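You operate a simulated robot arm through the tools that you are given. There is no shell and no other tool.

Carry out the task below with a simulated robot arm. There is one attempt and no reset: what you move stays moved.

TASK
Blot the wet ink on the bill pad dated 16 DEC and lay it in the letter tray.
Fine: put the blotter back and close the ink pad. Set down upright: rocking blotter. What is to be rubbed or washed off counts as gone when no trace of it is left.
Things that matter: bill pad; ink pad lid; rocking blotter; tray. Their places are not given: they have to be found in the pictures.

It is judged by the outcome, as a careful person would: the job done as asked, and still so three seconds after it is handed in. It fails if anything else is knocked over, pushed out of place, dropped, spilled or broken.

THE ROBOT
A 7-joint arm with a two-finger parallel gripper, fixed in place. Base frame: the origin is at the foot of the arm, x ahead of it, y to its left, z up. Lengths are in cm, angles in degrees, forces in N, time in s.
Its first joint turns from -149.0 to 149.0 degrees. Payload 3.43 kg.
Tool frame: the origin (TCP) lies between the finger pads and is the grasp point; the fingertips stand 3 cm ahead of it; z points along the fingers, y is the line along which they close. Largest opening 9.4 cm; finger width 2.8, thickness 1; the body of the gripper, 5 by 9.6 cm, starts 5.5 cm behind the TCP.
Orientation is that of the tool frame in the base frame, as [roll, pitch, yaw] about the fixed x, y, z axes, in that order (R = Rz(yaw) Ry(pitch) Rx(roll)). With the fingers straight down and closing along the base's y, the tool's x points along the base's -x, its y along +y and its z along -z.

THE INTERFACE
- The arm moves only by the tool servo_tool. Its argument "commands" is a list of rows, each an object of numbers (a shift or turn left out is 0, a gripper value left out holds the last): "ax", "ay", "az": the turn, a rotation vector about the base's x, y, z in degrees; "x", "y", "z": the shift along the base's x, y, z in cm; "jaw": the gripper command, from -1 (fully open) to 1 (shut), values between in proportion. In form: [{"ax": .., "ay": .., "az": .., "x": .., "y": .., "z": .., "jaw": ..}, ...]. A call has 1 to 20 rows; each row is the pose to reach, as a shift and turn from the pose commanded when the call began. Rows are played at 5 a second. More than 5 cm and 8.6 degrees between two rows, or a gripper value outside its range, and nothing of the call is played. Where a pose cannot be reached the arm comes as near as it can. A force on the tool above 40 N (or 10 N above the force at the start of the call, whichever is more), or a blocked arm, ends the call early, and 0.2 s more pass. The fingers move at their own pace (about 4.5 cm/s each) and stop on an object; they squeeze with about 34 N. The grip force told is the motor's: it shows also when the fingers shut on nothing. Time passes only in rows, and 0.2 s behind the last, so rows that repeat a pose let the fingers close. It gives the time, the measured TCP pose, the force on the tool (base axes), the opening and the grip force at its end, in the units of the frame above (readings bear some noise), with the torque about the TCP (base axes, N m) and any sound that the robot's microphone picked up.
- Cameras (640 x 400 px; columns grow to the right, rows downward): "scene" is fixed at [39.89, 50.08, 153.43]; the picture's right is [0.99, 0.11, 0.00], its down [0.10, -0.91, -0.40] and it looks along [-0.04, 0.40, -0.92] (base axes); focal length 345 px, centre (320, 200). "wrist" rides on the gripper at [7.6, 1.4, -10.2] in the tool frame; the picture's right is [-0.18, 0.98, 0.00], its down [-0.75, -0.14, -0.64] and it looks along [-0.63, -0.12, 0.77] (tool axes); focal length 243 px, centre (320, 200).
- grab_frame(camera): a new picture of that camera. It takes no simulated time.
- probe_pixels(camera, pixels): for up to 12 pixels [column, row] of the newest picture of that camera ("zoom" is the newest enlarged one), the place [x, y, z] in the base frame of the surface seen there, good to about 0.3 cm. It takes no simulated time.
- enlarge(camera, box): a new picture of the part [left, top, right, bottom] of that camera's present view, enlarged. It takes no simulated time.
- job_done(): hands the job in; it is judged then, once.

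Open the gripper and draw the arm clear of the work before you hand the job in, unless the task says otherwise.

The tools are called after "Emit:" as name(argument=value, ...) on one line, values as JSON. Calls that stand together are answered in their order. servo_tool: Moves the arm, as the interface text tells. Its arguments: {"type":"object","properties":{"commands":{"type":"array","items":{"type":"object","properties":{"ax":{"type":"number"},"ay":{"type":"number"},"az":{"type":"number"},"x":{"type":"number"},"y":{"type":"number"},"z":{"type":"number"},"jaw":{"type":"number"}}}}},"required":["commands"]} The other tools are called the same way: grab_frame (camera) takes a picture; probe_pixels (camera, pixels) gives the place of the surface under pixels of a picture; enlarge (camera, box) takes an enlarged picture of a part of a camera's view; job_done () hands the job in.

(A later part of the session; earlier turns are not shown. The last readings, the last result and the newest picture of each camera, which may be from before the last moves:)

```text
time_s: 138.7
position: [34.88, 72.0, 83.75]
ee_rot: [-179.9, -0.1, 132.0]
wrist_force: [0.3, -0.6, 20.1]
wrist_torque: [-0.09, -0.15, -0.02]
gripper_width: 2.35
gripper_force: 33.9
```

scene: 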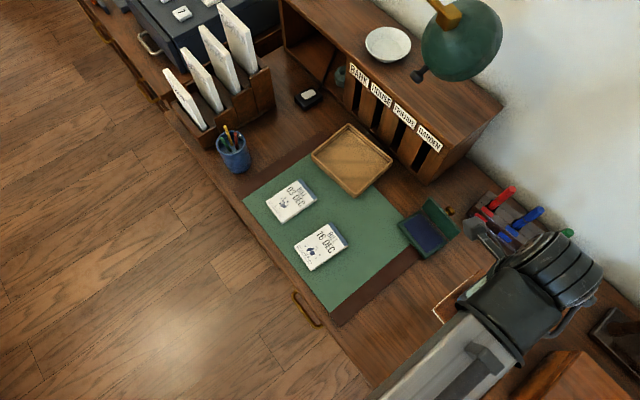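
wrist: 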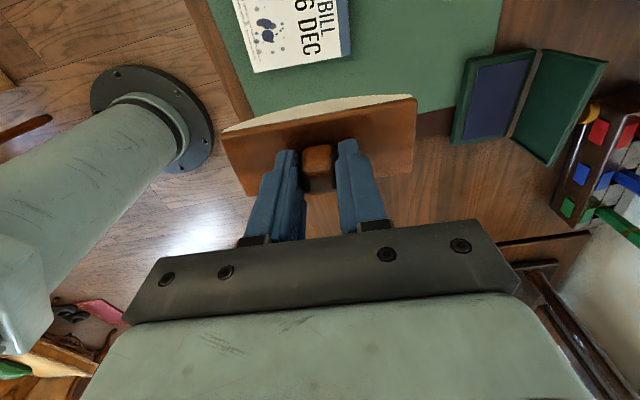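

At 20 N with +2 cm offset; I rock 1.5 cycles here, then look.

Emit:
servo_tool(commands=[{"x": -0.337, "y": -0.304, "z": 0.03, "ax": 2.68, "ay": -2.97}, {"x": -0.673, "y": -0.608, "z": 0.07, "ax": 5.36, "ay": -5.94}, {"x": -1.01, "y": -0.912, "z": 0.1, "ax": 8.04, "ay": -8.9}, {"x": -0.673, "y": -0.608, "z": 0.07, "ax": 5.36, "ay": -5.94}, {"x": -0.337, "y": -0.304, "z": 0.03, "ax": 2.68, "ay": -2.97}, {"z": 0.005}, {"x": 0.337, "y": 0.304, "z": 0.04, "ax": -2.68, "ay": 2.97}, {"x": 0.673, "y": 0.608, "z": 0.08, "ax": -5.36, "ay": 5.94}, {"x": 1.01, "y": 0.912, "z": 0.11, "ax": -8.04, "ay": 8.9}, {"x": 0.673, "y": 0.608, "z": 0.08, "ax": -5.36, "ay": 5.94}, {"x": 0.337, "y": 0.304, "z": 0.04, "ax": -2.68, "ay": 2.97}, {"z": 0.01}, {"x": -0.337, "y": -0.304, "z": 0.03, "ax": 2.68, "ay": -2.97}, {"x": -0.673, "y": -0.608, "z": 0.07, "ax": 5.36, "ay": -5.94}, {"x": -1.01, "y": -0.912, "z": 0.1, "ax": 8.04, "ay": -8.9}, {"x": -0.673, "y": -0.608, "z": 0.07, "ax": 5.36, "ay": -5.94}, {"x": -0.337, "y": -0.304, "z": 0.03, "ax": 2.68, "ay": -2.97}, {"z": 0.01}])

Emit:
servo_tool(commands=[{"z": 0.5}, {"z": 2.5}, {"x": 1, "y": -0.3, "z": 5.5}, {"x": 3.5, "y": -1.3, "z": 8.5}, {"x": 6.5, "y": -2.8, "z": 11}, {"x": 10, "y": -4.3, "z": 12}, {"x": 14, "y": -5.8, "z": 12}, {"x": 18, "y": -7.3, "z": 12}, {"x": 22, "y": -8.8, "z": 12}, {"x": 26, "y": -10.6, "z": 12}, {"x": 29.3, "y": -12.4, "z": 12}, {"x": 29.3, "y": -12.4, "z": 12}])

Emit:
enlarge(camera="scene", box=[305, 240, 330, 260])

```text
time_s: 142.4
position: [34.7, 71.91, 83.62]
ee_rot: [-179.7, 0.0, 132.0]
wrist_force: [2.2, -2.4, 33.7]
wrist_torque: [-0.18, -0.3, -0.02]
gripper_width: 2.33
gripper_force: 33.4
```

```text
time_s: 145.1
position: [64.12, 59.35, 95.46]
ee_rot: [-179.7, -0.1, 132.0]
wrist_force: [-1.0, -0.1, -1.6]
wrist_torque: [0.0, -0.01, 0.02]
gripper_width: 2.31
gripper_force: 33.5
```

```text
16.00 times, centred on (318, 250) of scene
```

zoom: 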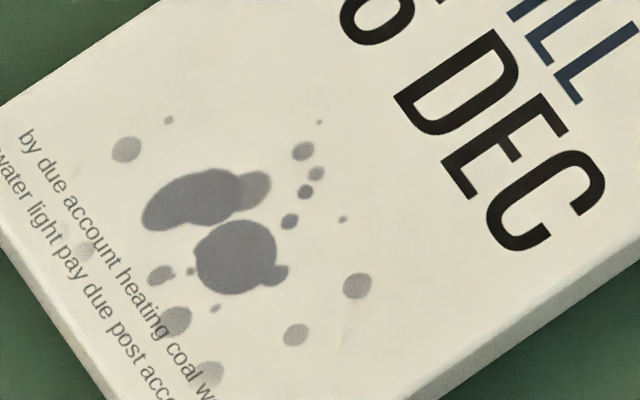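

No visible change from that round, so the driving factor is still unclear. As a control I simply wait ~8 s without touching the pad and look again.

Emit:
servo_tool(commands=[{"z": 0}, {"z": 0}, {"z": 0}, {"z": 0}, {"z": 0}, {"z": 0}, {"z": 0}, {"z": 0}, {"z": 0}, {"z": 0}, {"z": 0}, {"z": 0}, {"z": 0}, {"z": 0}, {"z": 0}, {"z": 0}, {"z": 0}, {"z": 0}, {"z": 0}, {"z": 0}])

Emit:
servo_tool(commands=[{"z": 0}, {"z": 0}, {"z": 0}, {"z": 0}, {"z": 0}, {"z": 0}, {"z": 0}, {"z": 0}, {"z": 0}, {"z": 0}, {"z": 0}, {"z": 0}, {"z": 0}, {"z": 0}, {"z": 0}, {"z": 0}, {"z": 0}, {"z": 0}, {"z": 0}, {"z": 0}])

Emit:
enlarge(camera="scene", box=[305, 240, 330, 260])

Emit:
enlarge(camera="scene", box=[275, 190, 300, 210])

```text
time_s: 149.2
position: [64.05, 59.5, 95.42]
ee_rot: [-179.8, -0.1, 132.0]
wrist_force: [0.9, -0.3, -2.0]
wrist_torque: [-0.02, 0.0, 0.01]
gripper_width: 2.33
gripper_force: 34.0
```

```text
time_s: 153.4
position: [64.08, 59.38, 95.4]
ee_rot: [-179.8, -0.1, 132.1]
wrist_force: [0.2, 0.7, -1.3]
wrist_torque: [-0.03, 0.01, 0.04]
gripper_width: 2.33
gripper_force: 34.7
```

```text
16.00 times, centred on (318, 250) of scene
```

zoom: 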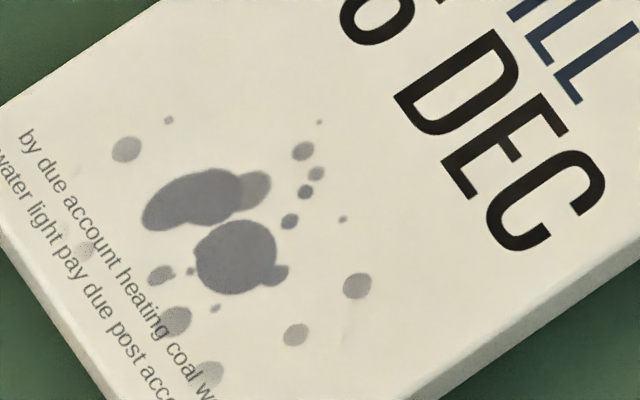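

```text
16.00 times, centred on (288, 200) of scene
```

zoom: 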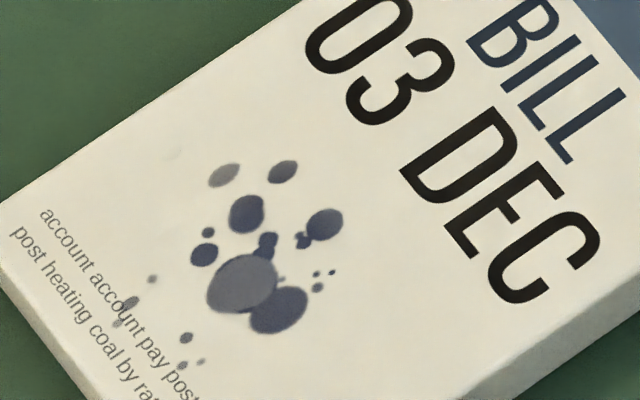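

The control shows no change, so it is contact that fades the ink; the rounds with lower force (7–16 N) faded it most. I return centred and try gentle rocking at about 5 N.

Emit:
servo_tool(commands=[{"x": -4, "y": 1.6}, {"x": -8, "y": 3.1}, {"x": -12, "y": 4.7}, {"x": -16, "y": 6.2, "z": -2}, {"x": -20, "y": 7.8, "z": -4}, {"x": -24, "y": 9.4, "z": -6}, {"x": -27.97, "y": 10.91, "z": -7.5}, {"x": -27.97, "y": 10.91, "z": -10}, {"x": -27.97, "y": 10.91, "z": -11.4}, {"x": -27.97, "y": 10.91, "z": -11.8}, {"x": -27.97, "y": 10.91, "z": -11.92}, {"x": -27.97, "y": 10.91, "z": -11.94}, {"x": -27.97, "y": 10.91, "z": -11.94}])

```text
time_s: 156.2
position: [36.04, 70.42, 83.78]
ee_rot: [-179.8, -0.1, 132.1]
wrist_force: [0.8, 1.6, 0.3]
wrist_torque: [0.13, 0.0, -0.03]
gripper_width: 2.33
gripper_force: 33.8
```

Just at touch. I rock with a very light press (about 4–6 N) for 1.5 cycles.

Emit:
servo_tool(commands=[{"z": -0.015}, {"x": -0.337, "y": -0.304, "z": 0.015, "ax": 2.68, "ay": -2.97}, {"x": -0.673, "y": -0.608, "z": 0.055, "ax": 5.36, "ay": -5.94}, {"x": -1.01, "y": -0.912, "z": 0.09, "ax": 8.04, "ay": -8.9}, {"x": -0.673, "y": -0.608, "z": 0.055, "ax": 5.36, "ay": -5.94}, {"x": -0.337, "y": -0.304, "z": 0.015, "ax": 2.68, "ay": -2.97}, {"z": -0.015}, {"x": 0.337, "y": 0.304, "z": 0.02, "ax": -2.68, "ay": 2.97}, {"x": 0.673, "y": 0.608, "z": 0.06, "ax": -5.36, "ay": 5.94}, {"x": 1.01, "y": 0.912, "z": 0.095, "ax": -8.04, "ay": 8.9}, {"x": 0.673, "y": 0.608, "z": 0.06, "ax": -5.36, "ay": 5.94}, {"x": 0.337, "y": 0.304, "z": 0.02, "ax": -2.68, "ay": 2.97}, {"z": -0.015}, {"z": -0.015}])

Emit:
servo_tool(commands=[{"x": -0.337, "y": -0.304, "z": 0.03, "ax": 2.68, "ay": -2.97}, {"x": -0.673, "y": -0.608, "z": 0.07, "ax": 5.36, "ay": -5.94}, {"x": -1.01, "y": -0.912, "z": 0.105, "ax": 8.04, "ay": -8.9}, {"x": -1.01, "y": -0.912, "z": 0.105, "ax": 8.04, "ay": -8.9}])

```text
time_s: 159.2
position: [36.11, 70.37, 83.73]
ee_rot: [-179.8, 0.0, 132.1]
wrist_force: [-3.5, -0.3, 7.0]
wrist_torque: [0.07, 0.25, 0.04]
gripper_width: 2.31
gripper_force: 34.1
```

```text
time_s: 160.2
position: [35.08, 69.5, 83.7]
ee_rot: [168.2, -0.1, 132.1]
wrist_force: [-0.4, -2.8, 5.4]
wrist_torque: [-0.15, 0.02, -0.01]
gripper_width: 2.32
gripper_force: 33.9
```

The load stays at about 5–7 N along the roll. I do another cycle at this load, then lift and look.

Emit:
servo_tool(commands=[{"x": 0.337, "y": 0.304, "z": -0.035, "ax": -2.68, "ay": 2.97}, {"x": 0.673, "y": 0.608, "z": -0.075, "ax": -5.36, "ay": 5.94}, {"x": 1.01, "y": 0.912, "z": -0.105, "ax": -8.04, "ay": 8.9}, {"x": 1.347, "y": 1.216, "z": -0.07, "ax": -10.72, "ay": 11.87}, {"x": 1.683, "y": 1.52, "z": -0.03, "ax": -13.4, "ay": 14.84}, {"x": 2.02, "y": 1.824, "z": 0.005, "ax": -16.08, "ay": 17.8}, {"x": 1.683, "y": 1.52, "z": -0.03, "ax": -13.4, "ay": 14.84}, {"x": 1.347, "y": 1.216, "z": -0.07, "ax": -10.72, "ay": 11.87}, {"x": 1.01, "y": 0.912, "z": -0.105, "ax": -8.04, "ay": 8.9}, {"x": 0.673, "y": 0.608, "z": -0.075, "ax": -5.36, "ay": 5.94}, {"x": 0.337, "y": 0.304, "z": -0.035, "ax": -2.68, "ay": 2.97}, {"z": 0}, {"x": 0.337, "y": 0.304, "z": -0.035, "ax": -2.68, "ay": 2.97}, {"x": 0.673, "y": 0.608, "z": -0.075, "ax": -5.36, "ay": 5.94}, {"x": 1.01, "y": 0.912, "z": -0.105, "ax": -8.04, "ay": 8.9}, {"x": 1.01, "y": 0.912, "z": -0.105, "ax": -8.04, "ay": 8.9}])

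Emit:
servo_tool(commands=[{"z": 0.5}, {"z": 2.5}, {"x": 1, "y": -0.3, "z": 5.5}, {"x": 3.5, "y": -1, "z": 8.5}, {"x": 6.5, "y": -2, "z": 11}, {"x": 10, "y": -3.3, "z": 12}, {"x": 14, "y": -4.8, "z": 12}, {"x": 18, "y": -6.3, "z": 12}, {"x": 22, "y": -7.8, "z": 12}, {"x": 26, "y": -9.3, "z": 12}, {"x": 28, "y": -11, "z": 12}, {"x": 28, "y": -11, "z": 12}])

Emit:
enlarge(camera="scene", box=[305, 240, 330, 260])

```text
time_s: 163.7
position: [36.04, 70.36, 83.75]
ee_rot: [-179.7, -0.1, 132.1]
wrist_force: [3.1, 0.3, 8.1]
wrist_torque: [0.09, -0.19, -0.05]
gripper_width: 2.34
gripper_force: 34.1
```

```text
time_s: 166.2
position: [64.16, 59.62, 95.49]
ee_rot: [-179.8, -0.1, 132.1]
wrist_force: [0.4, -0.3, -0.9]
wrist_torque: [-0.02, 0.02, 0.01]
gripper_width: 2.37
gripper_force: 34.0
```

```text
16.00 times, centred on (318, 250) of scene
```

zoom: 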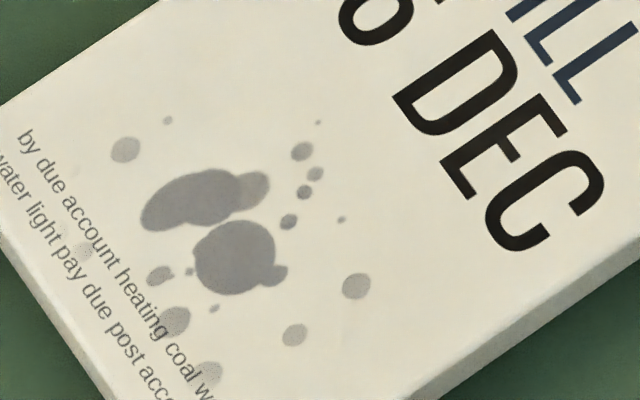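

That gentle rocking clearly helped: all spots, including the small grey ones, are lighter. I go back and do many more gentle cycles (5–8 N).

Emit:
servo_tool(commands=[{"x": -4, "y": 1.6}, {"x": -8, "y": 3.1}, {"x": -12, "y": 4.7}, {"x": -16, "y": 6.2, "z": -2}, {"x": -20, "y": 7.8, "z": -4}, {"x": -24, "y": 9.4, "z": -6}, {"x": -28, "y": 11, "z": -7.5}, {"x": -28, "y": 11, "z": -10}, {"x": -28, "y": 11, "z": -11.4}, {"x": -28, "y": 11, "z": -11.8}, {"x": -28, "y": 11, "z": -11.95}, {"x": -28, "y": 11, "z": -11.995}, {"x": -28, "y": 11, "z": -11.995}])

Emit:
servo_tool(commands=[{"x": -0.337, "y": -0.304, "z": 0.03, "ax": 2.68, "ay": -2.97}, {"x": -0.673, "y": -0.608, "z": 0.07, "ax": 5.36, "ay": -5.94}, {"x": -1.01, "y": -0.912, "z": 0.105, "ax": 8.04, "ay": -8.9}, {"x": -0.673, "y": -0.608, "z": 0.07, "ax": 5.36, "ay": -5.94}, {"x": -0.337, "y": -0.304, "z": 0.03, "ax": 2.68, "ay": -2.97}, {"z": 0.0}, {"x": 0.337, "y": 0.304, "z": 0.035, "ax": -2.68, "ay": 2.97}, {"x": 0.673, "y": 0.608, "z": 0.075, "ax": -5.36, "ay": 5.94}, {"x": 1.01, "y": 0.912, "z": 0.11, "ax": -8.04, "ay": 8.9}, {"x": 0.673, "y": 0.608, "z": 0.075, "ax": -5.36, "ay": 5.94}, {"x": 0.337, "y": 0.304, "z": 0.035, "ax": -2.68, "ay": 2.97}, {"z": 0.0}, {"x": -0.337, "y": -0.304, "z": 0.03, "ax": 2.68, "ay": -2.97}, {"x": -0.673, "y": -0.608, "z": 0.07, "ax": 5.36, "ay": -5.94}, {"x": -1.01, "y": -0.912, "z": 0.105, "ax": 8.04, "ay": -8.9}, {"x": -0.673, "y": -0.608, "z": 0.07, "ax": 5.36, "ay": -5.94}, {"x": -0.337, "y": -0.304, "z": 0.03, "ax": 2.68, "ay": -2.97}, {"z": 0.0}])

```text
time_s: 169.1
position: [36.11, 70.35, 83.65]
ee_rot: [-179.8, -0.1, 132.1]
wrist_force: [-0.1, 2.4, 17.9]
wrist_torque: [0.25, 0.05, 0.03]
gripper_width: 2.34
gripper_force: 33.7
```

```text
time_s: 172.8
position: [36.01, 70.37, 83.68]
ee_rot: [-179.8, -0.2, 131.9]
wrist_force: [1.7, -1.0, 12.1]
wrist_torque: [0.06, -0.17, -0.03]
gripper_width: 2.32
gripper_force: 34.4
```

The load is a bit high (12 N), so I raise by ~0.015 cm and continue gently for two more rounds.

Emit:
servo_tool(commands=[{"z": 0.015}, {"x": -0.337, "y": -0.304, "z": 0.045, "ax": 2.68, "ay": -2.97}, {"x": -0.673, "y": -0.608, "z": 0.085, "ax": 5.36, "ay": -5.94}, {"x": -1.01, "y": -0.912, "z": 0.12, "ax": 8.04, "ay": -8.9}, {"x": -0.673, "y": -0.608, "z": 0.085, "ax": 5.36, "ay": -5.94}, {"x": -0.337, "y": -0.304, "z": 0.045, "ax": 2.68, "ay": -2.97}, {"z": 0.015}, {"x": 0.337, "y": 0.304, "z": 0.05, "ax": -2.68, "ay": 2.97}, {"x": 0.673, "y": 0.608, "z": 0.09, "ax": -5.36, "ay": 5.94}, {"x": 1.01, "y": 0.912, "z": 0.125, "ax": -8.04, "ay": 8.9}, {"x": 0.673, "y": 0.608, "z": 0.09, "ax": -5.36, "ay": 5.94}, {"x": 0.337, "y": 0.304, "z": 0.05, "ax": -2.68, "ay": 2.97}, {"z": 0.015}, {"x": -0.337, "y": -0.304, "z": 0.045, "ax": 2.68, "ay": -2.97}, {"x": -0.673, "y": -0.608, "z": 0.085, "ax": 5.36, "ay": -5.94}, {"x": -1.01, "y": -0.912, "z": 0.12, "ax": 8.04, "ay": -8.9}, {"x": -0.673, "y": -0.608, "z": 0.085, "ax": 5.36, "ay": -5.94}, {"x": -0.337, "y": -0.304, "z": 0.045, "ax": 2.68, "ay": -2.97}, {"z": 0.015}])

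Emit:
servo_tool(commands=[{"x": 0.337, "y": 0.304, "z": 0.035, "ax": -2.68, "ay": 2.97}, {"x": 0.673, "y": 0.608, "z": 0.075, "ax": -5.36, "ay": 5.94}, {"x": 1.01, "y": 0.912, "z": 0.11, "ax": -8.04, "ay": 8.9}, {"x": 0.673, "y": 0.608, "z": 0.075, "ax": -5.36, "ay": 5.94}, {"x": 0.337, "y": 0.304, "z": 0.035, "ax": -2.68, "ay": 2.97}, {"z": 0.0}, {"x": -0.337, "y": -0.304, "z": 0.03, "ax": 2.68, "ay": -2.97}, {"x": -0.673, "y": -0.608, "z": 0.07, "ax": 5.36, "ay": -5.94}, {"x": -1.01, "y": -0.912, "z": 0.105, "ax": 8.04, "ay": -8.9}, {"x": -0.673, "y": -0.608, "z": 0.07, "ax": 5.36, "ay": -5.94}, {"x": -0.337, "y": -0.304, "z": 0.03, "ax": 2.68, "ay": -2.97}, {"z": 0.0}, {"x": 0.337, "y": 0.304, "z": 0.035, "ax": -2.68, "ay": 2.97}, {"x": 0.673, "y": 0.608, "z": 0.075, "ax": -5.36, "ay": 5.94}, {"x": 1.01, "y": 0.912, "z": 0.11, "ax": -8.04, "ay": 8.9}, {"x": 0.673, "y": 0.608, "z": 0.075, "ax": -5.36, "ay": 5.94}, {"x": 0.337, "y": 0.304, "z": 0.035, "ax": -2.68, "ay": 2.97}, {"z": 0.0}])

Emit:
servo_tool(commands=[{"z": 0.5}, {"z": 2.5}, {"x": 1, "y": -0.3, "z": 5.5}, {"x": 3.5, "y": -1, "z": 8.5}, {"x": 6.5, "y": -2, "z": 11}, {"x": 10, "y": -3.3, "z": 12}, {"x": 14, "y": -4.8, "z": 12}, {"x": 18, "y": -6.3, "z": 12}, {"x": 22, "y": -7.8, "z": 12}, {"x": 26, "y": -9.3, "z": 12}, {"x": 28, "y": -11, "z": 12}, {"x": 28, "y": -11, "z": 12}])

Emit:
enlarge(camera="scene", box=[305, 240, 330, 260])

```text
time_s: 176.8
position: [36.21, 70.37, 83.71]
ee_rot: [-179.9, -0.1, 132.1]
wrist_force: [2.0, 5.6, 11.4]
wrist_torque: [0.45, -0.1, -0.02]
gripper_width: 2.35
gripper_force: 34.3
```

```text
time_s: 180.7
position: [35.99, 70.43, 83.63]
ee_rot: [-179.9, -0.1, 132.1]
wrist_force: [-1.7, 3.1, 15.9]
wrist_torque: [0.22, 0.11, 0.04]
gripper_width: 2.32
gripper_force: 34.2
```

```text
time_s: 183.2
position: [64.2, 59.31, 95.75]
ee_rot: [-179.8, -0.1, 132.1]
wrist_force: [-0.5, -0.8, -1.7]
wrist_torque: [-0.01, 0.01, 0.02]
gripper_width: 2.31
gripper_force: 34.0
```

```text
16.00 times, centred on (318, 250) of scene
```

zoom: 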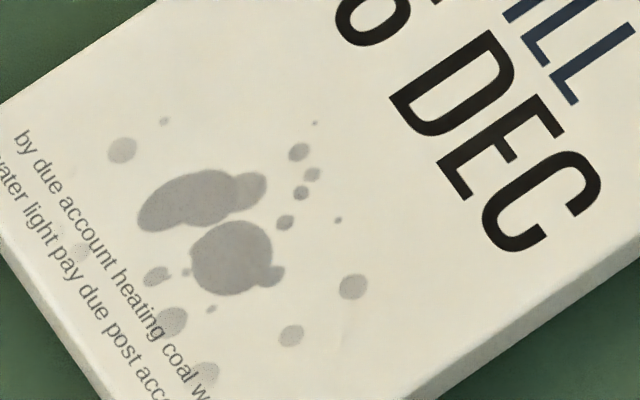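

Good progress: blobs are now light grey ([190,195], [230,258]). I return for more gentle rounds, aiming at ~5 N.

Emit:
servo_tool(commands=[{"x": -4, "y": 1.6}, {"x": -8, "y": 3.1}, {"x": -12, "y": 4.7}, {"x": -16, "y": 6.2, "z": -2}, {"x": -20, "y": 7.8, "z": -4}, {"x": -24, "y": 9.4, "z": -6}, {"x": -28, "y": 11, "z": -7.5}, {"x": -28, "y": 11, "z": -10}, {"x": -28, "y": 11, "z": -11.4}, {"x": -28, "y": 11, "z": -11.8}, {"x": -28, "y": 11, "z": -11.93}, {"x": -28, "y": 11, "z": -11.965}, {"x": -28, "y": 11, "z": -11.965}])

Emit:
servo_tool(commands=[{"x": -0.337, "y": -0.304, "z": 0.03, "ax": 2.68, "ay": -2.97}, {"x": -0.673, "y": -0.608, "z": 0.07, "ax": 5.36, "ay": -5.94}, {"x": -1.01, "y": -0.912, "z": 0.105, "ax": 8.04, "ay": -8.9}, {"x": -0.673, "y": -0.608, "z": 0.07, "ax": 5.36, "ay": -5.94}, {"x": -0.337, "y": -0.304, "z": 0.03, "ax": 2.68, "ay": -2.97}, {"z": 0.0}, {"x": 0.337, "y": 0.304, "z": 0.035, "ax": -2.68, "ay": 2.97}, {"x": 0.673, "y": 0.608, "z": 0.075, "ax": -5.36, "ay": 5.94}, {"x": 1.01, "y": 0.912, "z": 0.11, "ax": -8.04, "ay": 8.9}, {"x": 0.673, "y": 0.608, "z": 0.075, "ax": -5.36, "ay": 5.94}, {"x": 0.337, "y": 0.304, "z": 0.035, "ax": -2.68, "ay": 2.97}, {"z": 0.0}, {"x": -0.337, "y": -0.304, "z": 0.03, "ax": 2.68, "ay": -2.97}, {"x": -0.673, "y": -0.608, "z": 0.07, "ax": 5.36, "ay": -5.94}, {"x": -1.01, "y": -0.912, "z": 0.105, "ax": 8.04, "ay": -8.9}, {"x": -0.673, "y": -0.608, "z": 0.07, "ax": 5.36, "ay": -5.94}, {"x": -0.337, "y": -0.304, "z": 0.03, "ax": 2.68, "ay": -2.97}, {"z": 0.0}])

```text
time_s: 186.1
position: [36.13, 70.46, 83.71]
ee_rot: [-179.8, -0.1, 132.1]
wrist_force: [-2.1, -1.7, 5.8]
wrist_torque: [-0.02, 0.13, 0.03]
gripper_width: 2.33
gripper_force: 33.5
```

```text
time_s: 189.8
position: [36.13, 70.4, 83.73]
ee_rot: [-179.7, -0.1, 132.0]
wrist_force: [-1.0, -1.3, 9.8]
wrist_torque: [0.05, 0.02, 0.02]
gripper_width: 2.33
gripper_force: 33.7
```

Load is 6–10 N, right in the useful range. Three more rounds like this before looking.

Emit:
servo_tool(commands=[{"x": 0.337, "y": 0.304, "z": 0.04, "ax": -2.68, "ay": 2.97}, {"x": 0.673, "y": 0.608, "z": 0.08, "ax": -5.36, "ay": 5.94}, {"x": 1.01, "y": 0.912, "z": 0.115, "ax": -8.04, "ay": 8.9}, {"x": 0.673, "y": 0.608, "z": 0.08, "ax": -5.36, "ay": 5.94}, {"x": 0.337, "y": 0.304, "z": 0.04, "ax": -2.68, "ay": 2.97}, {"z": 0.005}, {"x": -0.337, "y": -0.304, "z": 0.035, "ax": 2.68, "ay": -2.97}, {"x": -0.673, "y": -0.608, "z": 0.075, "ax": 5.36, "ay": -5.94}, {"x": -1.01, "y": -0.912, "z": 0.11, "ax": 8.04, "ay": -8.9}, {"x": -0.673, "y": -0.608, "z": 0.075, "ax": 5.36, "ay": -5.94}, {"x": -0.337, "y": -0.304, "z": 0.035, "ax": 2.68, "ay": -2.97}, {"z": 0.005}, {"x": 0.337, "y": 0.304, "z": 0.04, "ax": -2.68, "ay": 2.97}, {"x": 0.673, "y": 0.608, "z": 0.08, "ax": -5.36, "ay": 5.94}, {"x": 1.01, "y": 0.912, "z": 0.115, "ax": -8.04, "ay": 8.9}, {"x": 0.673, "y": 0.608, "z": 0.08, "ax": -5.36, "ay": 5.94}, {"x": 0.337, "y": 0.304, "z": 0.04, "ax": -2.68, "ay": 2.97}, {"z": 0.005}])

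Emit:
servo_tool(commands=[{"x": -0.337, "y": -0.304, "z": 0.03, "ax": 2.68, "ay": -2.97}, {"x": -0.673, "y": -0.608, "z": 0.07, "ax": 5.36, "ay": -5.94}, {"x": -1.01, "y": -0.912, "z": 0.105, "ax": 8.04, "ay": -8.9}, {"x": -0.673, "y": -0.608, "z": 0.07, "ax": 5.36, "ay": -5.94}, {"x": -0.337, "y": -0.304, "z": 0.03, "ax": 2.68, "ay": -2.97}, {"z": 0.0}, {"x": 0.337, "y": 0.304, "z": 0.035, "ax": -2.68, "ay": 2.97}, {"x": 0.673, "y": 0.608, "z": 0.075, "ax": -5.36, "ay": 5.94}, {"x": 1.01, "y": 0.912, "z": 0.11, "ax": -8.04, "ay": 8.9}, {"x": 0.673, "y": 0.608, "z": 0.075, "ax": -5.36, "ay": 5.94}, {"x": 0.337, "y": 0.304, "z": 0.035, "ax": -2.68, "ay": 2.97}, {"z": 0.0}, {"x": -0.337, "y": -0.304, "z": 0.03, "ax": 2.68, "ay": -2.97}, {"x": -0.673, "y": -0.608, "z": 0.07, "ax": 5.36, "ay": -5.94}, {"x": -1.01, "y": -0.912, "z": 0.105, "ax": 8.04, "ay": -8.9}, {"x": -0.673, "y": -0.608, "z": 0.07, "ax": 5.36, "ay": -5.94}, {"x": -0.337, "y": -0.304, "z": 0.03, "ax": 2.68, "ay": -2.97}, {"z": 0.0}])

Emit:
servo_tool(commands=[{"x": 0.337, "y": 0.304, "z": 0.04, "ax": -2.68, "ay": 2.97}, {"x": 0.673, "y": 0.608, "z": 0.08, "ax": -5.36, "ay": 5.94}, {"x": 1.01, "y": 0.912, "z": 0.115, "ax": -8.04, "ay": 8.9}, {"x": 0.673, "y": 0.608, "z": 0.08, "ax": -5.36, "ay": 5.94}, {"x": 0.337, "y": 0.304, "z": 0.04, "ax": -2.68, "ay": 2.97}, {"z": 0.005}, {"x": -0.337, "y": -0.304, "z": 0.035, "ax": 2.68, "ay": -2.97}, {"x": -0.673, "y": -0.608, "z": 0.075, "ax": 5.36, "ay": -5.94}, {"x": -1.01, "y": -0.912, "z": 0.11, "ax": 8.04, "ay": -8.9}, {"x": -0.673, "y": -0.608, "z": 0.075, "ax": 5.36, "ay": -5.94}, {"x": -0.337, "y": -0.304, "z": 0.035, "ax": 2.68, "ay": -2.97}, {"z": 0.005}, {"x": 0.337, "y": 0.304, "z": 0.04, "ax": -2.68, "ay": 2.97}, {"x": 0.673, "y": 0.608, "z": 0.08, "ax": -5.36, "ay": 5.94}, {"x": 1.01, "y": 0.912, "z": 0.115, "ax": -8.04, "ay": 8.9}, {"x": 0.673, "y": 0.608, "z": 0.08, "ax": -5.36, "ay": 5.94}, {"x": 0.337, "y": 0.304, "z": 0.04, "ax": -2.68, "ay": 2.97}, {"z": 0.005}])

```text
time_s: 193.7
position: [36.05, 70.48, 83.83]
ee_rot: [-179.8, -0.1, 132.1]
wrist_force: [-0.8, -1.6, 2.2]
wrist_torque: [0.05, 0.07, -0.01]
gripper_width: 2.34
gripper_force: 34.2
```

```text
time_s: 197.4
position: [36.31, 70.49, 83.66]
ee_rot: [-179.9, 0.0, 131.9]
wrist_force: [-0.6, 0.5, 3.9]
wrist_torque: [0.14, 0.01, 0.01]
gripper_width: 2.33
gripper_force: 33.9
```

```text
time_s: 201.2
position: [36.17, 70.37, 83.73]
ee_rot: [-179.8, -0.1, 132.2]
wrist_force: [5.4, 3.5, 18.8]
wrist_torque: [0.18, -0.25, 0.02]
gripper_width: 2.35
gripper_force: 34.0
```

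Four rounds done. I lift, swing aside and compare.

Emit:
servo_tool(commands=[{"z": 0.5}, {"z": 2.5}, {"x": 1, "y": -0.3, "z": 5.5}, {"x": 3.5, "y": -1, "z": 8.5}, {"x": 6.5, "y": -2, "z": 11}, {"x": 10, "y": -3.3, "z": 12}, {"x": 14, "y": -4.8, "z": 12}, {"x": 18, "y": -6.3, "z": 12}, {"x": 22, "y": -7.8, "z": 12}, {"x": 26, "y": -9.3, "z": 12}, {"x": 28, "y": -11, "z": 12}, {"x": 28, "y": -11, "z": 12}])

Emit:
enlarge(camera="scene", box=[305, 240, 330, 260])

```text
time_s: 203.8
position: [64.06, 58.93, 95.91]
ee_rot: [-179.8, -0.1, 132.1]
wrist_force: [0.2, -0.6, -1.3]
wrist_torque: [0.03, 0.01, -0.03]
gripper_width: 2.33
gripper_force: 34.3
```

```text
16.00 times, centred on (318, 250) of scene
```

zoom: 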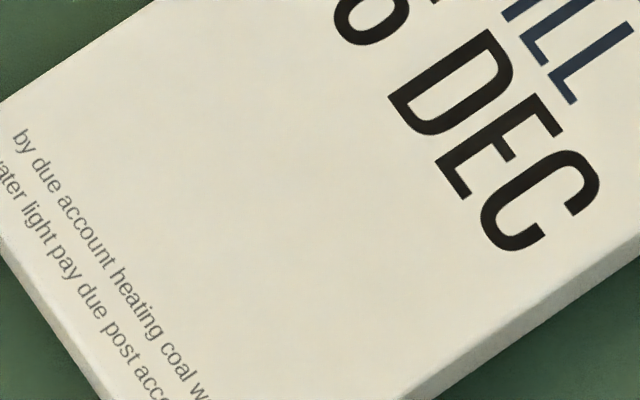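

The ink is completely gone: the paper at [190,195]–[230,260] is clean. Now I carry the blotter back to its old place (≈(49.35, 82.2), turned +5.4°), stopping 6 cm above.

Emit:
servo_tool(commands=[{"x": -1.5, "y": 2.3, "az": 0.5}, {"x": -3.6, "y": 5.6, "az": 1.3}, {"x": -6, "y": 9.2, "az": 2.2}, {"x": -8.4, "y": 12.9, "az": 3.1}, {"x": -10.8, "y": 16.6, "az": 4}, {"x": -13, "y": 20, "az": 4.8}, {"x": -14.77, "y": 22.83, "az": 5.4}, {"x": -14.77, "y": 22.83, "z": -3, "az": 5.4}, {"x": -14.77, "y": 22.83, "z": -6, "az": 5.4}, {"x": -14.77, "y": 22.83, "z": -7.5, "az": 5.4}, {"x": -14.77, "y": 22.83, "z": -7.5, "az": 5.4}])

Emit:
grab_frame(camera="wrist")

Emit:
grab_frame(camera="scene")

```text
time_s: 206.2
position: [49.32, 82.18, 88.17]
ee_rot: [-179.8, -0.2, 137.5]
wrist_force: [-0.4, -0.3, -1.4]
wrist_torque: [-0.02, 0.0, 0.02]
gripper_width: 2.34
gripper_force: 33.4
```

```text
taken
```

wrist: 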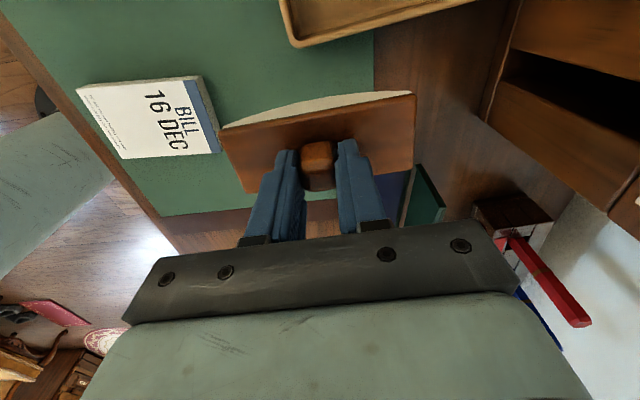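

```text
taken
```

scene: 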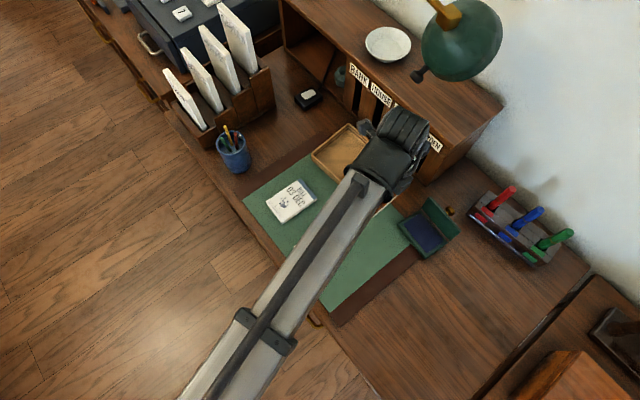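

The view matches that after the first lift, so the blotter is right over its old spot. I lower to just above the mat.

Emit:
servo_tool(commands=[{"z": -1.5}, {"z": -3}, {"z": -4.3}, {"z": -5.2}, {"z": -5.6}, {"z": -5.7}, {"z": -5.7}])

Emit:
servo_tool(commands=[{"z": -0.05}, {"z": -0.1}, {"z": -0.15}, {"z": -0.15}])

```text
time_s: 207.8
position: [49.46, 82.34, 82.47]
ee_rot: [-179.8, 0.0, 137.5]
wrist_force: [0.2, 0.1, -2.3]
wrist_torque: [-0.03, -0.01, -0.01]
gripper_width: 2.34
gripper_force: 33.9
```

```text
time_s: 208.8
position: [49.39, 82.31, 82.31]
ee_rot: [-179.8, -0.1, 137.5]
wrist_force: [0.4, -0.4, -1.6]
wrist_torque: [0.01, -0.02, -0.03]
gripper_width: 2.33
gripper_force: 34.2
```

Still free at z≈82.3; finer steps until it touches the mat.

Emit:
servo_tool(commands=[{"z": -0.05}, {"z": -0.1}, {"z": -0.1}])

Emit:
servo_tool(commands=[{"z": -0.04}, {"z": -0.07}, {"z": -0.07}])

Emit:
servo_tool(commands=[{"z": -0.02}, {"z": -0.04}, {"z": -0.04}])

```text
time_s: 209.7
position: [49.38, 82.35, 82.19]
ee_rot: [-179.8, -0.1, 137.5]
wrist_force: [0.9, 1.1, -0.9]
wrist_torque: [-0.04, -0.04, -0.02]
gripper_width: 2.32
gripper_force: 34.1
```

```text
time_s: 210.4
position: [49.39, 82.35, 82.2]
ee_rot: [-179.8, -0.1, 137.5]
wrist_force: [0.3, -0.5, -0.8]
wrist_torque: [-0.05, 0.04, -0.03]
gripper_width: 2.33
gripper_force: 34.2
```

```text
time_s: 211.2
position: [49.42, 82.36, 82.27]
ee_rot: [-179.8, -0.1, 137.6]
wrist_force: [-0.2, 1.0, -0.9]
wrist_torque: [-0.02, -0.01, -0.05]
gripper_width: 2.31
gripper_force: 34.0
```

Emit:
servo_tool(commands=[{"z": -0.04}, {"z": -0.08}, {"z": -0.08}])

Emit:
servo_tool(commands=[{"z": -0.03}, {"z": -0.06}, {"z": -0.06}])

```text
time_s: 212.1
position: [49.33, 82.39, 82.12]
ee_rot: [-179.9, -0.1, 137.5]
wrist_force: [-0.6, -0.2, 1.1]
wrist_torque: [0.01, 0.08, 0.03]
gripper_width: 2.33
gripper_force: 34.3
```

```text
time_s: 212.8
position: [49.44, 82.24, 82.16]
ee_rot: [-179.7, -0.2, 137.6]
wrist_force: [-1.4, 1.5, 4.3]
wrist_torque: [0.22, 0.03, 0.01]
gripper_width: 2.35
gripper_force: 34.2
```

The blotter touches the mat (4 N) at its old height. I open the fingers gently and then rise straight up.

Emit:
servo_tool(commands=[{"jaw": 0.48}, {"jaw": 0.42}, {"jaw": 0.35}, {"jaw": 0.25}, {"jaw": 0.1}, {"jaw": 0.04}, {"jaw": 0.04}, {"jaw": 0.04}])

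Emit:
servo_tool(commands=[{"z": 0.5}, {"z": 1.5}, {"z": 3}, {"z": 5}, {"z": 7.5}, {"z": 10}, {"z": 10}])

Emit:
grab_frame(camera="wrist")

```text
time_s: 214.7
position: [49.33, 82.34, 82.14]
ee_rot: [-179.8, -0.1, 137.4]
wrist_force: [-0.3, -0.2, -0.8]
wrist_torque: [0.01, 0.0, 0.01]
gripper_width: 4.52
gripper_force: 0.1
```

```text
time_s: 216.2
position: [49.66, 82.09, 91.98]
ee_rot: [-179.8, -0.1, 137.5]
wrist_force: [0.1, 0.5, 0.4]
wrist_torque: [-0.03, 0.01, 0.01]
gripper_width: 4.54
gripper_force: 0.1
```

```text
taken
```

wrist: 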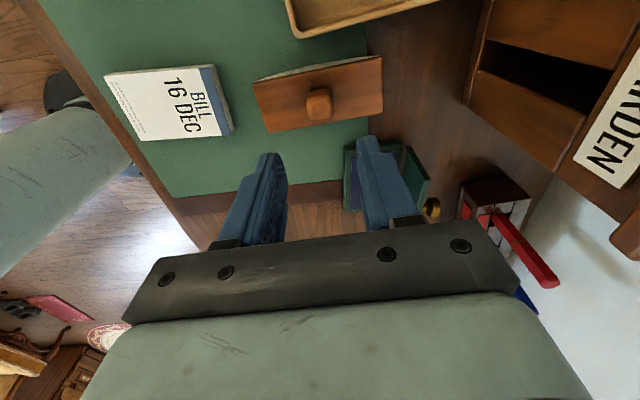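

The blotter stands upright at its old spot ([318,93]), and pad 16 DEC is clean. Next I need exact tray dimensions, so I move up and left, opening the fingers and turning +91.5° so the wrist camera looks at the tray.

Emit:
servo_tool(commands=[{"x": -0.5, "z": 1, "az": 7}, {"x": -1.5, "z": 2, "az": 14}, {"x": -3, "z": 3, "az": 21}, {"x": -4.5, "y": 0.3, "z": 4, "az": 28}, {"x": -6, "y": 0.5, "z": 5, "az": 35}, {"x": -7.5, "y": 0.8, "z": 6, "az": 42}, {"x": -9, "y": 1, "z": 7, "az": 49}, {"x": -10.5, "y": 1.3, "z": 8, "az": 56}, {"x": -12, "y": 1.5, "z": 8, "az": 63, "jaw": -1}, {"x": -13.5, "y": 1.8, "z": 8, "az": 70}, {"x": -15, "y": 2, "z": 8, "az": 77}, {"x": -16, "y": 2, "z": 8, "az": 84}, {"x": -16, "y": 2, "z": 8, "az": 91.5}, {"x": -16, "y": 2, "z": 8, "az": 91.5}])

Emit:
grab_frame(camera="wrist")

```text
time_s: 219.2
position: [33.12, 84.2, 100.02]
ee_rot: [-179.8, -0.1, -131.0]
wrist_force: [0.2, 0.1, -0.2]
wrist_torque: [-0.03, -0.04, -0.01]
gripper_width: 9.38
gripper_force: 0.0
```

```text
taken
```

wrist: 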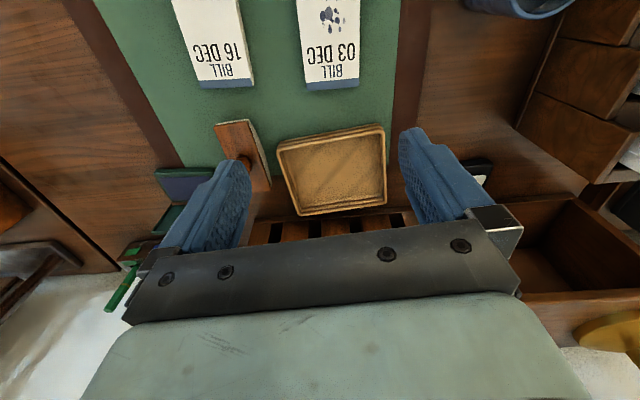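

The tray is now visible between the fingers at [330,168]. I enlarge it to probe the inner floor corners.

Emit:
enlarge(camera="wrist", box=[265, 115, 400, 220])

```text
3.81 times, centred on (332, 168) of wrist
```

zoom: 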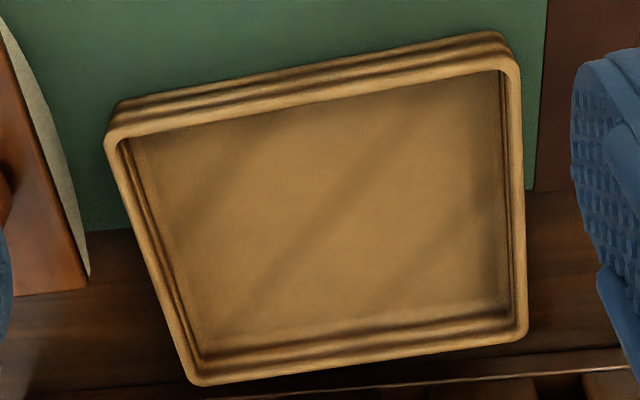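

Emit:
probe_pixels(camera="zoom", pixels=[[130, 150], [490, 80], [500, 300], [205, 345], [112, 135], [505, 62], [520, 335], [195, 380], [135, 140], [500, 72], [508, 310], [205, 355]])

Emit:
probe_pixels(camera="zoom", pixels=[[300, 112], [300, 120], [350, 335], [350, 322], [160, 250], [175, 250], [512, 200], [500, 200], [320, 220], [300, 100], [350, 362], [140, 250]])

```text
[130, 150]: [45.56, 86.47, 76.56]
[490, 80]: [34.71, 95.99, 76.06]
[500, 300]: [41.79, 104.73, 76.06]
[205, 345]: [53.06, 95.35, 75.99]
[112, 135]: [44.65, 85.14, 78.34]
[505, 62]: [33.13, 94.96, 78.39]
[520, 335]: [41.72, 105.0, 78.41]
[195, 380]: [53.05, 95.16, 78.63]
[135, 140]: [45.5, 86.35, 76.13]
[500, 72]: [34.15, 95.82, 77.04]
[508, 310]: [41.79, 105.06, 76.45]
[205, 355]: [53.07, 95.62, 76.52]
```

```text
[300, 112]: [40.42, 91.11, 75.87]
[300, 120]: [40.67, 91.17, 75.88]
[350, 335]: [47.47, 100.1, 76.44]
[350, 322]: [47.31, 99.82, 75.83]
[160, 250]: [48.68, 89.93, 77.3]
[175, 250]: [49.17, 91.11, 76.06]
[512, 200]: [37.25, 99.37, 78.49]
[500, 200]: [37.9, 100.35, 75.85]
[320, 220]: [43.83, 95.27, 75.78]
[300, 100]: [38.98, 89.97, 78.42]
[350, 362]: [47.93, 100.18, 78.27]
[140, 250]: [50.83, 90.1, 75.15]
```

The tray's outer rim is ≈13.1 × 15.05 cm centred (43.14, 95.07) at 49.5°, inner floor ≈11.6 × 13.4 cm at z≈75.95, so the pad fits lengthwise. I test whether the arm can reach the placing pose there with an 18° outward tilt, staying above the rim.

Emit:
servo_tool(commands=[{"x": 1.4, "y": 1.5, "z": -1.5, "ax": 2.27, "ay": -1.97}, {"x": 2.8, "y": 3, "z": -3, "ax": 4.53, "ay": -3.94}, {"x": 4.2, "y": 4.5, "z": -5, "ax": 6.8, "ay": -5.9}, {"x": 5.6, "y": 6, "z": -7, "ax": 9.06, "ay": -7.87}, {"x": 7, "y": 7.5, "z": -9, "ax": 11.33, "ay": -9.84}, {"x": 8.33, "y": 8.9, "z": -11, "ax": 13.59, "ay": -11.81}, {"x": 8.33, "y": 8.9, "z": -14, "ax": 13.59, "ay": -11.81}, {"x": 8.33, "y": 8.9, "z": -16, "ax": 13.59, "ay": -11.81}, {"x": 8.33, "y": 8.9, "z": -16, "ax": 13.59, "ay": -11.81}])

Emit:
grab_frame(camera="wrist")

Emit:
grab_frame(camera="scene")

```text
time_s: 221.2
position: [41.7, 93.34, 84.0]
ee_rot: [-179.7, 18.0, -131.1]
wrist_force: [-0.2, 0.6, 0.1]
wrist_torque: [0.02, 0.01, 0.01]
gripper_width: 9.39
gripper_force: 0.0
```

```text
taken
```

wrist: 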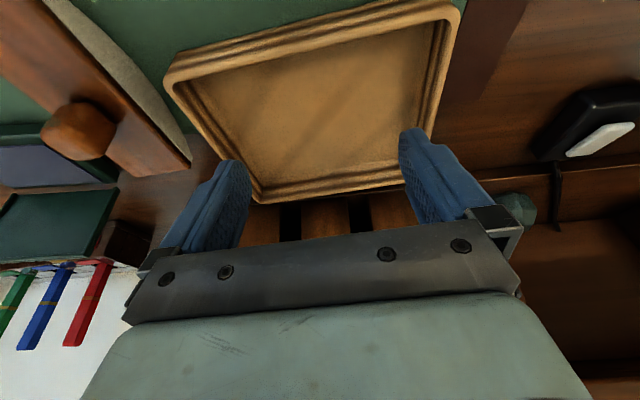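

```text
taken
```

scene: 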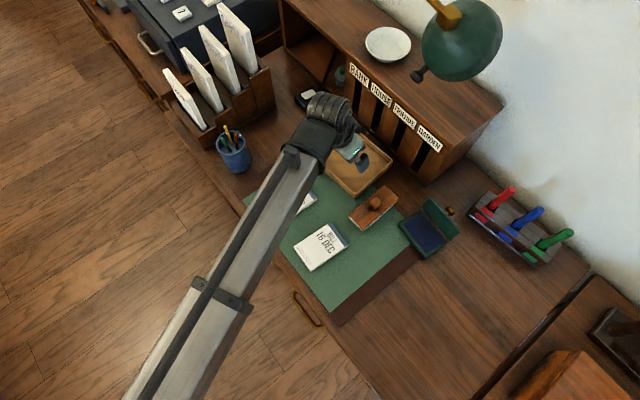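

The tilted pose is reached at z=84. I lower a bit further inside the tray (fingertips ~1 cm above the floor) to confirm reach at placing height.

Emit:
servo_tool(commands=[{"z": -1.2}, {"z": -2.4}, {"z": -3.4}, {"z": -3.4}])

Emit:
grab_frame(camera="wrist")

```text
time_s: 222.2
position: [41.54, 93.45, 80.59]
ee_rot: [-179.8, 17.9, -131.0]
wrist_force: [0.4, -0.3, 0.6]
wrist_torque: [0.03, 0.01, -0.02]
gripper_width: 9.41
gripper_force: 0.1
```

```text
taken
```

wrist: 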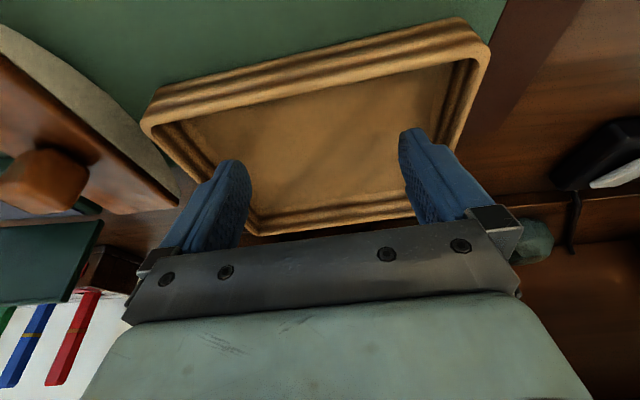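

The arm reaches it at z=80.6 with 18° tilt, so placing works. The scene camera currently sees pad 16 DEC unobstructed, so I probe its exact pose now.

Emit:
enlarge(camera="scene", box=[285, 215, 357, 280])

```text
6.15 times, centred on (321, 248) of scene
```

zoom: 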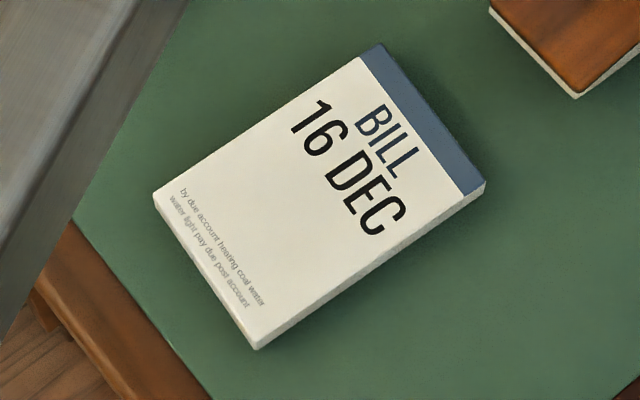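

Emit:
probe_pixels(camera="zoom", pixels=[[158, 196], [382, 50], [480, 182], [256, 338], [255, 348], [484, 190], [156, 202], [318, 190], [208, 266], [430, 115], [268, 122], [370, 262]])

```text
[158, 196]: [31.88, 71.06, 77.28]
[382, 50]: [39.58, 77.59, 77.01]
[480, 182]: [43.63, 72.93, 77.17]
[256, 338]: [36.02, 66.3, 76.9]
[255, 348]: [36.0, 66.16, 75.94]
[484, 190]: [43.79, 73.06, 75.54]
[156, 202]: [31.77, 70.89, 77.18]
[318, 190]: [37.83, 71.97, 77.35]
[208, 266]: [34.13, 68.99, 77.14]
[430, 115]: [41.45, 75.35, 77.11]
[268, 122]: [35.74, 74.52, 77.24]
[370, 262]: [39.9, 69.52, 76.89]
```

Pad: centre ≈(37.78, 71.97), axis 40.9°, about 10.1 × 6.3 cm. I keep the 18° tilt, rise from the tray, turn -8.1° and move above the pick point, 2.6 cm from the pad centre toward its text end.

Emit:
servo_tool(commands=[{"z": 3}, {"z": 6.5}, {"z": 10}, {"x": -1, "y": -4, "z": 10.5, "az": -1.5}, {"x": -2, "y": -8, "z": 10.5, "az": -3}, {"x": -3, "y": -12, "z": 10.5, "az": -4.5}, {"x": -4, "y": -16, "z": 10.5, "az": -6}, {"x": -5, "y": -20, "z": 10, "az": -7.2}, {"x": -5.74, "y": -23.08, "z": 8, "az": -8.1}, {"x": -5.74, "y": -23.08, "z": 6, "az": -8.1}, {"x": -5.74, "y": -23.08, "z": 6, "az": -8.1}])

Emit:
grab_frame(camera="wrist")

```text
time_s: 224.7
position: [35.91, 70.05, 86.65]
ee_rot: [-179.8, 17.9, -139.1]
wrist_force: [0.0, -0.2, -0.5]
wrist_torque: [-0.02, 0.03, 0.01]
gripper_width: 9.4
gripper_force: 0.2
```

```text
taken
```

wrist: 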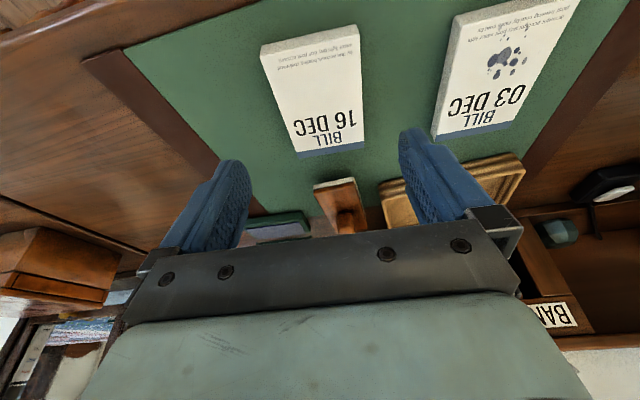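

The pad lies between the open fingers. I check that the 03 DEC pad (edge at [435,135]–[455,20]) leaves room for the finger on that side.

Emit:
probe_pixels(camera="wrist", pixels=[[437, 130], [455, 25], [445, 80], [264, 48], [298, 150], [362, 143], [356, 30], [325, 80]])

```text
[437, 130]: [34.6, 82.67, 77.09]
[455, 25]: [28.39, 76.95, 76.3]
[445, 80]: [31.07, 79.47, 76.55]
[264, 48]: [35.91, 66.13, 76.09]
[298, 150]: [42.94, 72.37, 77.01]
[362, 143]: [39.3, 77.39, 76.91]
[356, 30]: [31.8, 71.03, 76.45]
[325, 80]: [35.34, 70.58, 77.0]
```

There is plenty of room (edge at 10 cm). I descend vertically to z≈79.3 with fingertips just above the mat.

Emit:
servo_tool(commands=[{"z": -2}, {"z": -4}, {"z": -5.5}, {"z": -6.5}, {"z": -7}, {"z": -7.2}, {"z": -7.2}])

Emit:
grab_frame(camera="wrist")

```text
time_s: 226.2
position: [35.91, 70.13, 79.45]
ee_rot: [-179.8, 17.9, -139.0]
wrist_force: [0.7, 0.4, 0.4]
wrist_torque: [0.0, -0.01, 0.0]
gripper_width: 9.41
gripper_force: 0.0
```

```text
taken
```

wrist: 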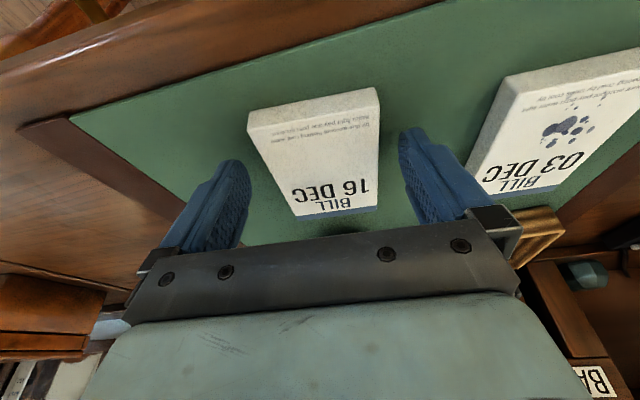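

The fingertips are about 0.5 cm above the mat; I go down 0.25 cm more and close slowly on the pad's sides.

Emit:
servo_tool(commands=[{"z": -0.12}, {"z": -0.25}, {"z": -0.25}, {"z": -0.25, "jaw": -0.7}, {"z": -0.25, "jaw": -0.5}, {"z": -0.25, "jaw": -0.4}, {"z": -0.25, "jaw": -0.3}, {"z": -0.25, "jaw": -0.1}, {"z": -0.25, "jaw": 0.3}, {"z": -0.25, "jaw": 1}, {"z": -0.25, "jaw": 1}])

Emit:
grab_frame(camera="wrist")

```text
time_s: 228.7
position: [35.9, 70.09, 79.17]
ee_rot: [-179.8, 17.9, -139.1]
wrist_force: [-0.7, -0.5, 1.1]
wrist_torque: [-0.01, -0.05, 0.04]
gripper_width: 6.71
gripper_force: 33.9
```

```text
taken
```

wrist: 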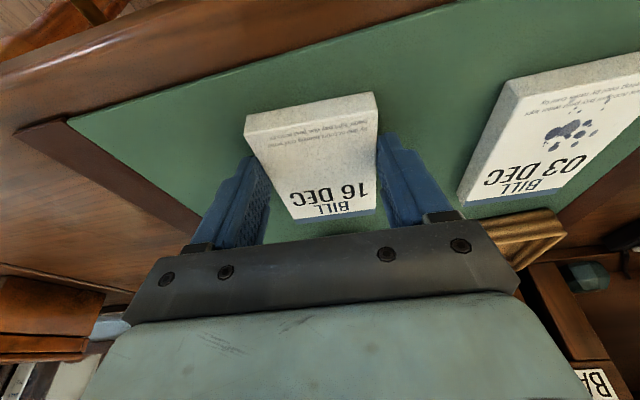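

The pad is gripped (opening 6.71 cm, 34 N). I lift it slowly and check that it stays flat.

Emit:
servo_tool(commands=[{"z": 0.3}, {"z": 0.7}, {"z": 1.3}, {"z": 2.2}, {"z": 3.2}, {"z": 3.2}])

Emit:
grab_frame(camera="wrist")

Emit:
grab_frame(camera="scene")

```text
time_s: 230.1
position: [36.08, 70.09, 82.33]
ee_rot: [-179.8, 17.8, -139.1]
wrist_force: [-0.4, 0.8, -0.8]
wrist_torque: [-0.01, -0.01, 0.02]
gripper_width: 6.71
gripper_force: 34.2
```

```text
taken
```

wrist: 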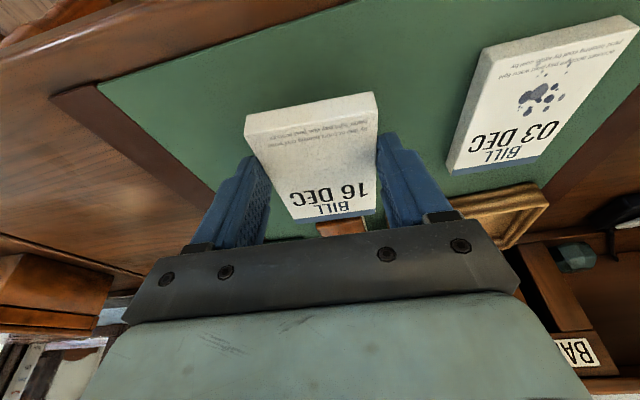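

```text
taken
```

scene: 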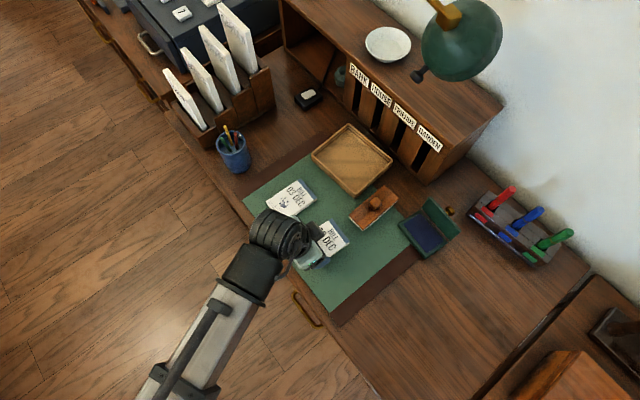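

The pad hangs in the gripper unchanged in the image. I probe its visible corners to learn its exact pose relative to the TCP.

Emit:
probe_pixels(camera="wrist", pixels=[[250, 133], [374, 112], [372, 205], [296, 213], [248, 118], [372, 96], [330, 180], [310, 150]])

Emit:
enlarge(camera="scene", box=[295, 205, 365, 275])

```text
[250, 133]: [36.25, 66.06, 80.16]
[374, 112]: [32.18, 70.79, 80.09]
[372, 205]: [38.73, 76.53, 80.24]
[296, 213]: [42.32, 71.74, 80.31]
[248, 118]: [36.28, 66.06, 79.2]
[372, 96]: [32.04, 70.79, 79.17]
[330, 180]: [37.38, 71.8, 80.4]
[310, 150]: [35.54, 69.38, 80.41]
```

```text
5.71 times, centred on (330, 240) of scene
```

zoom: 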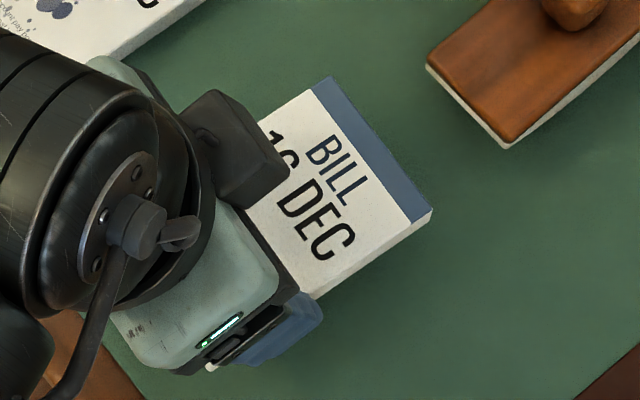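

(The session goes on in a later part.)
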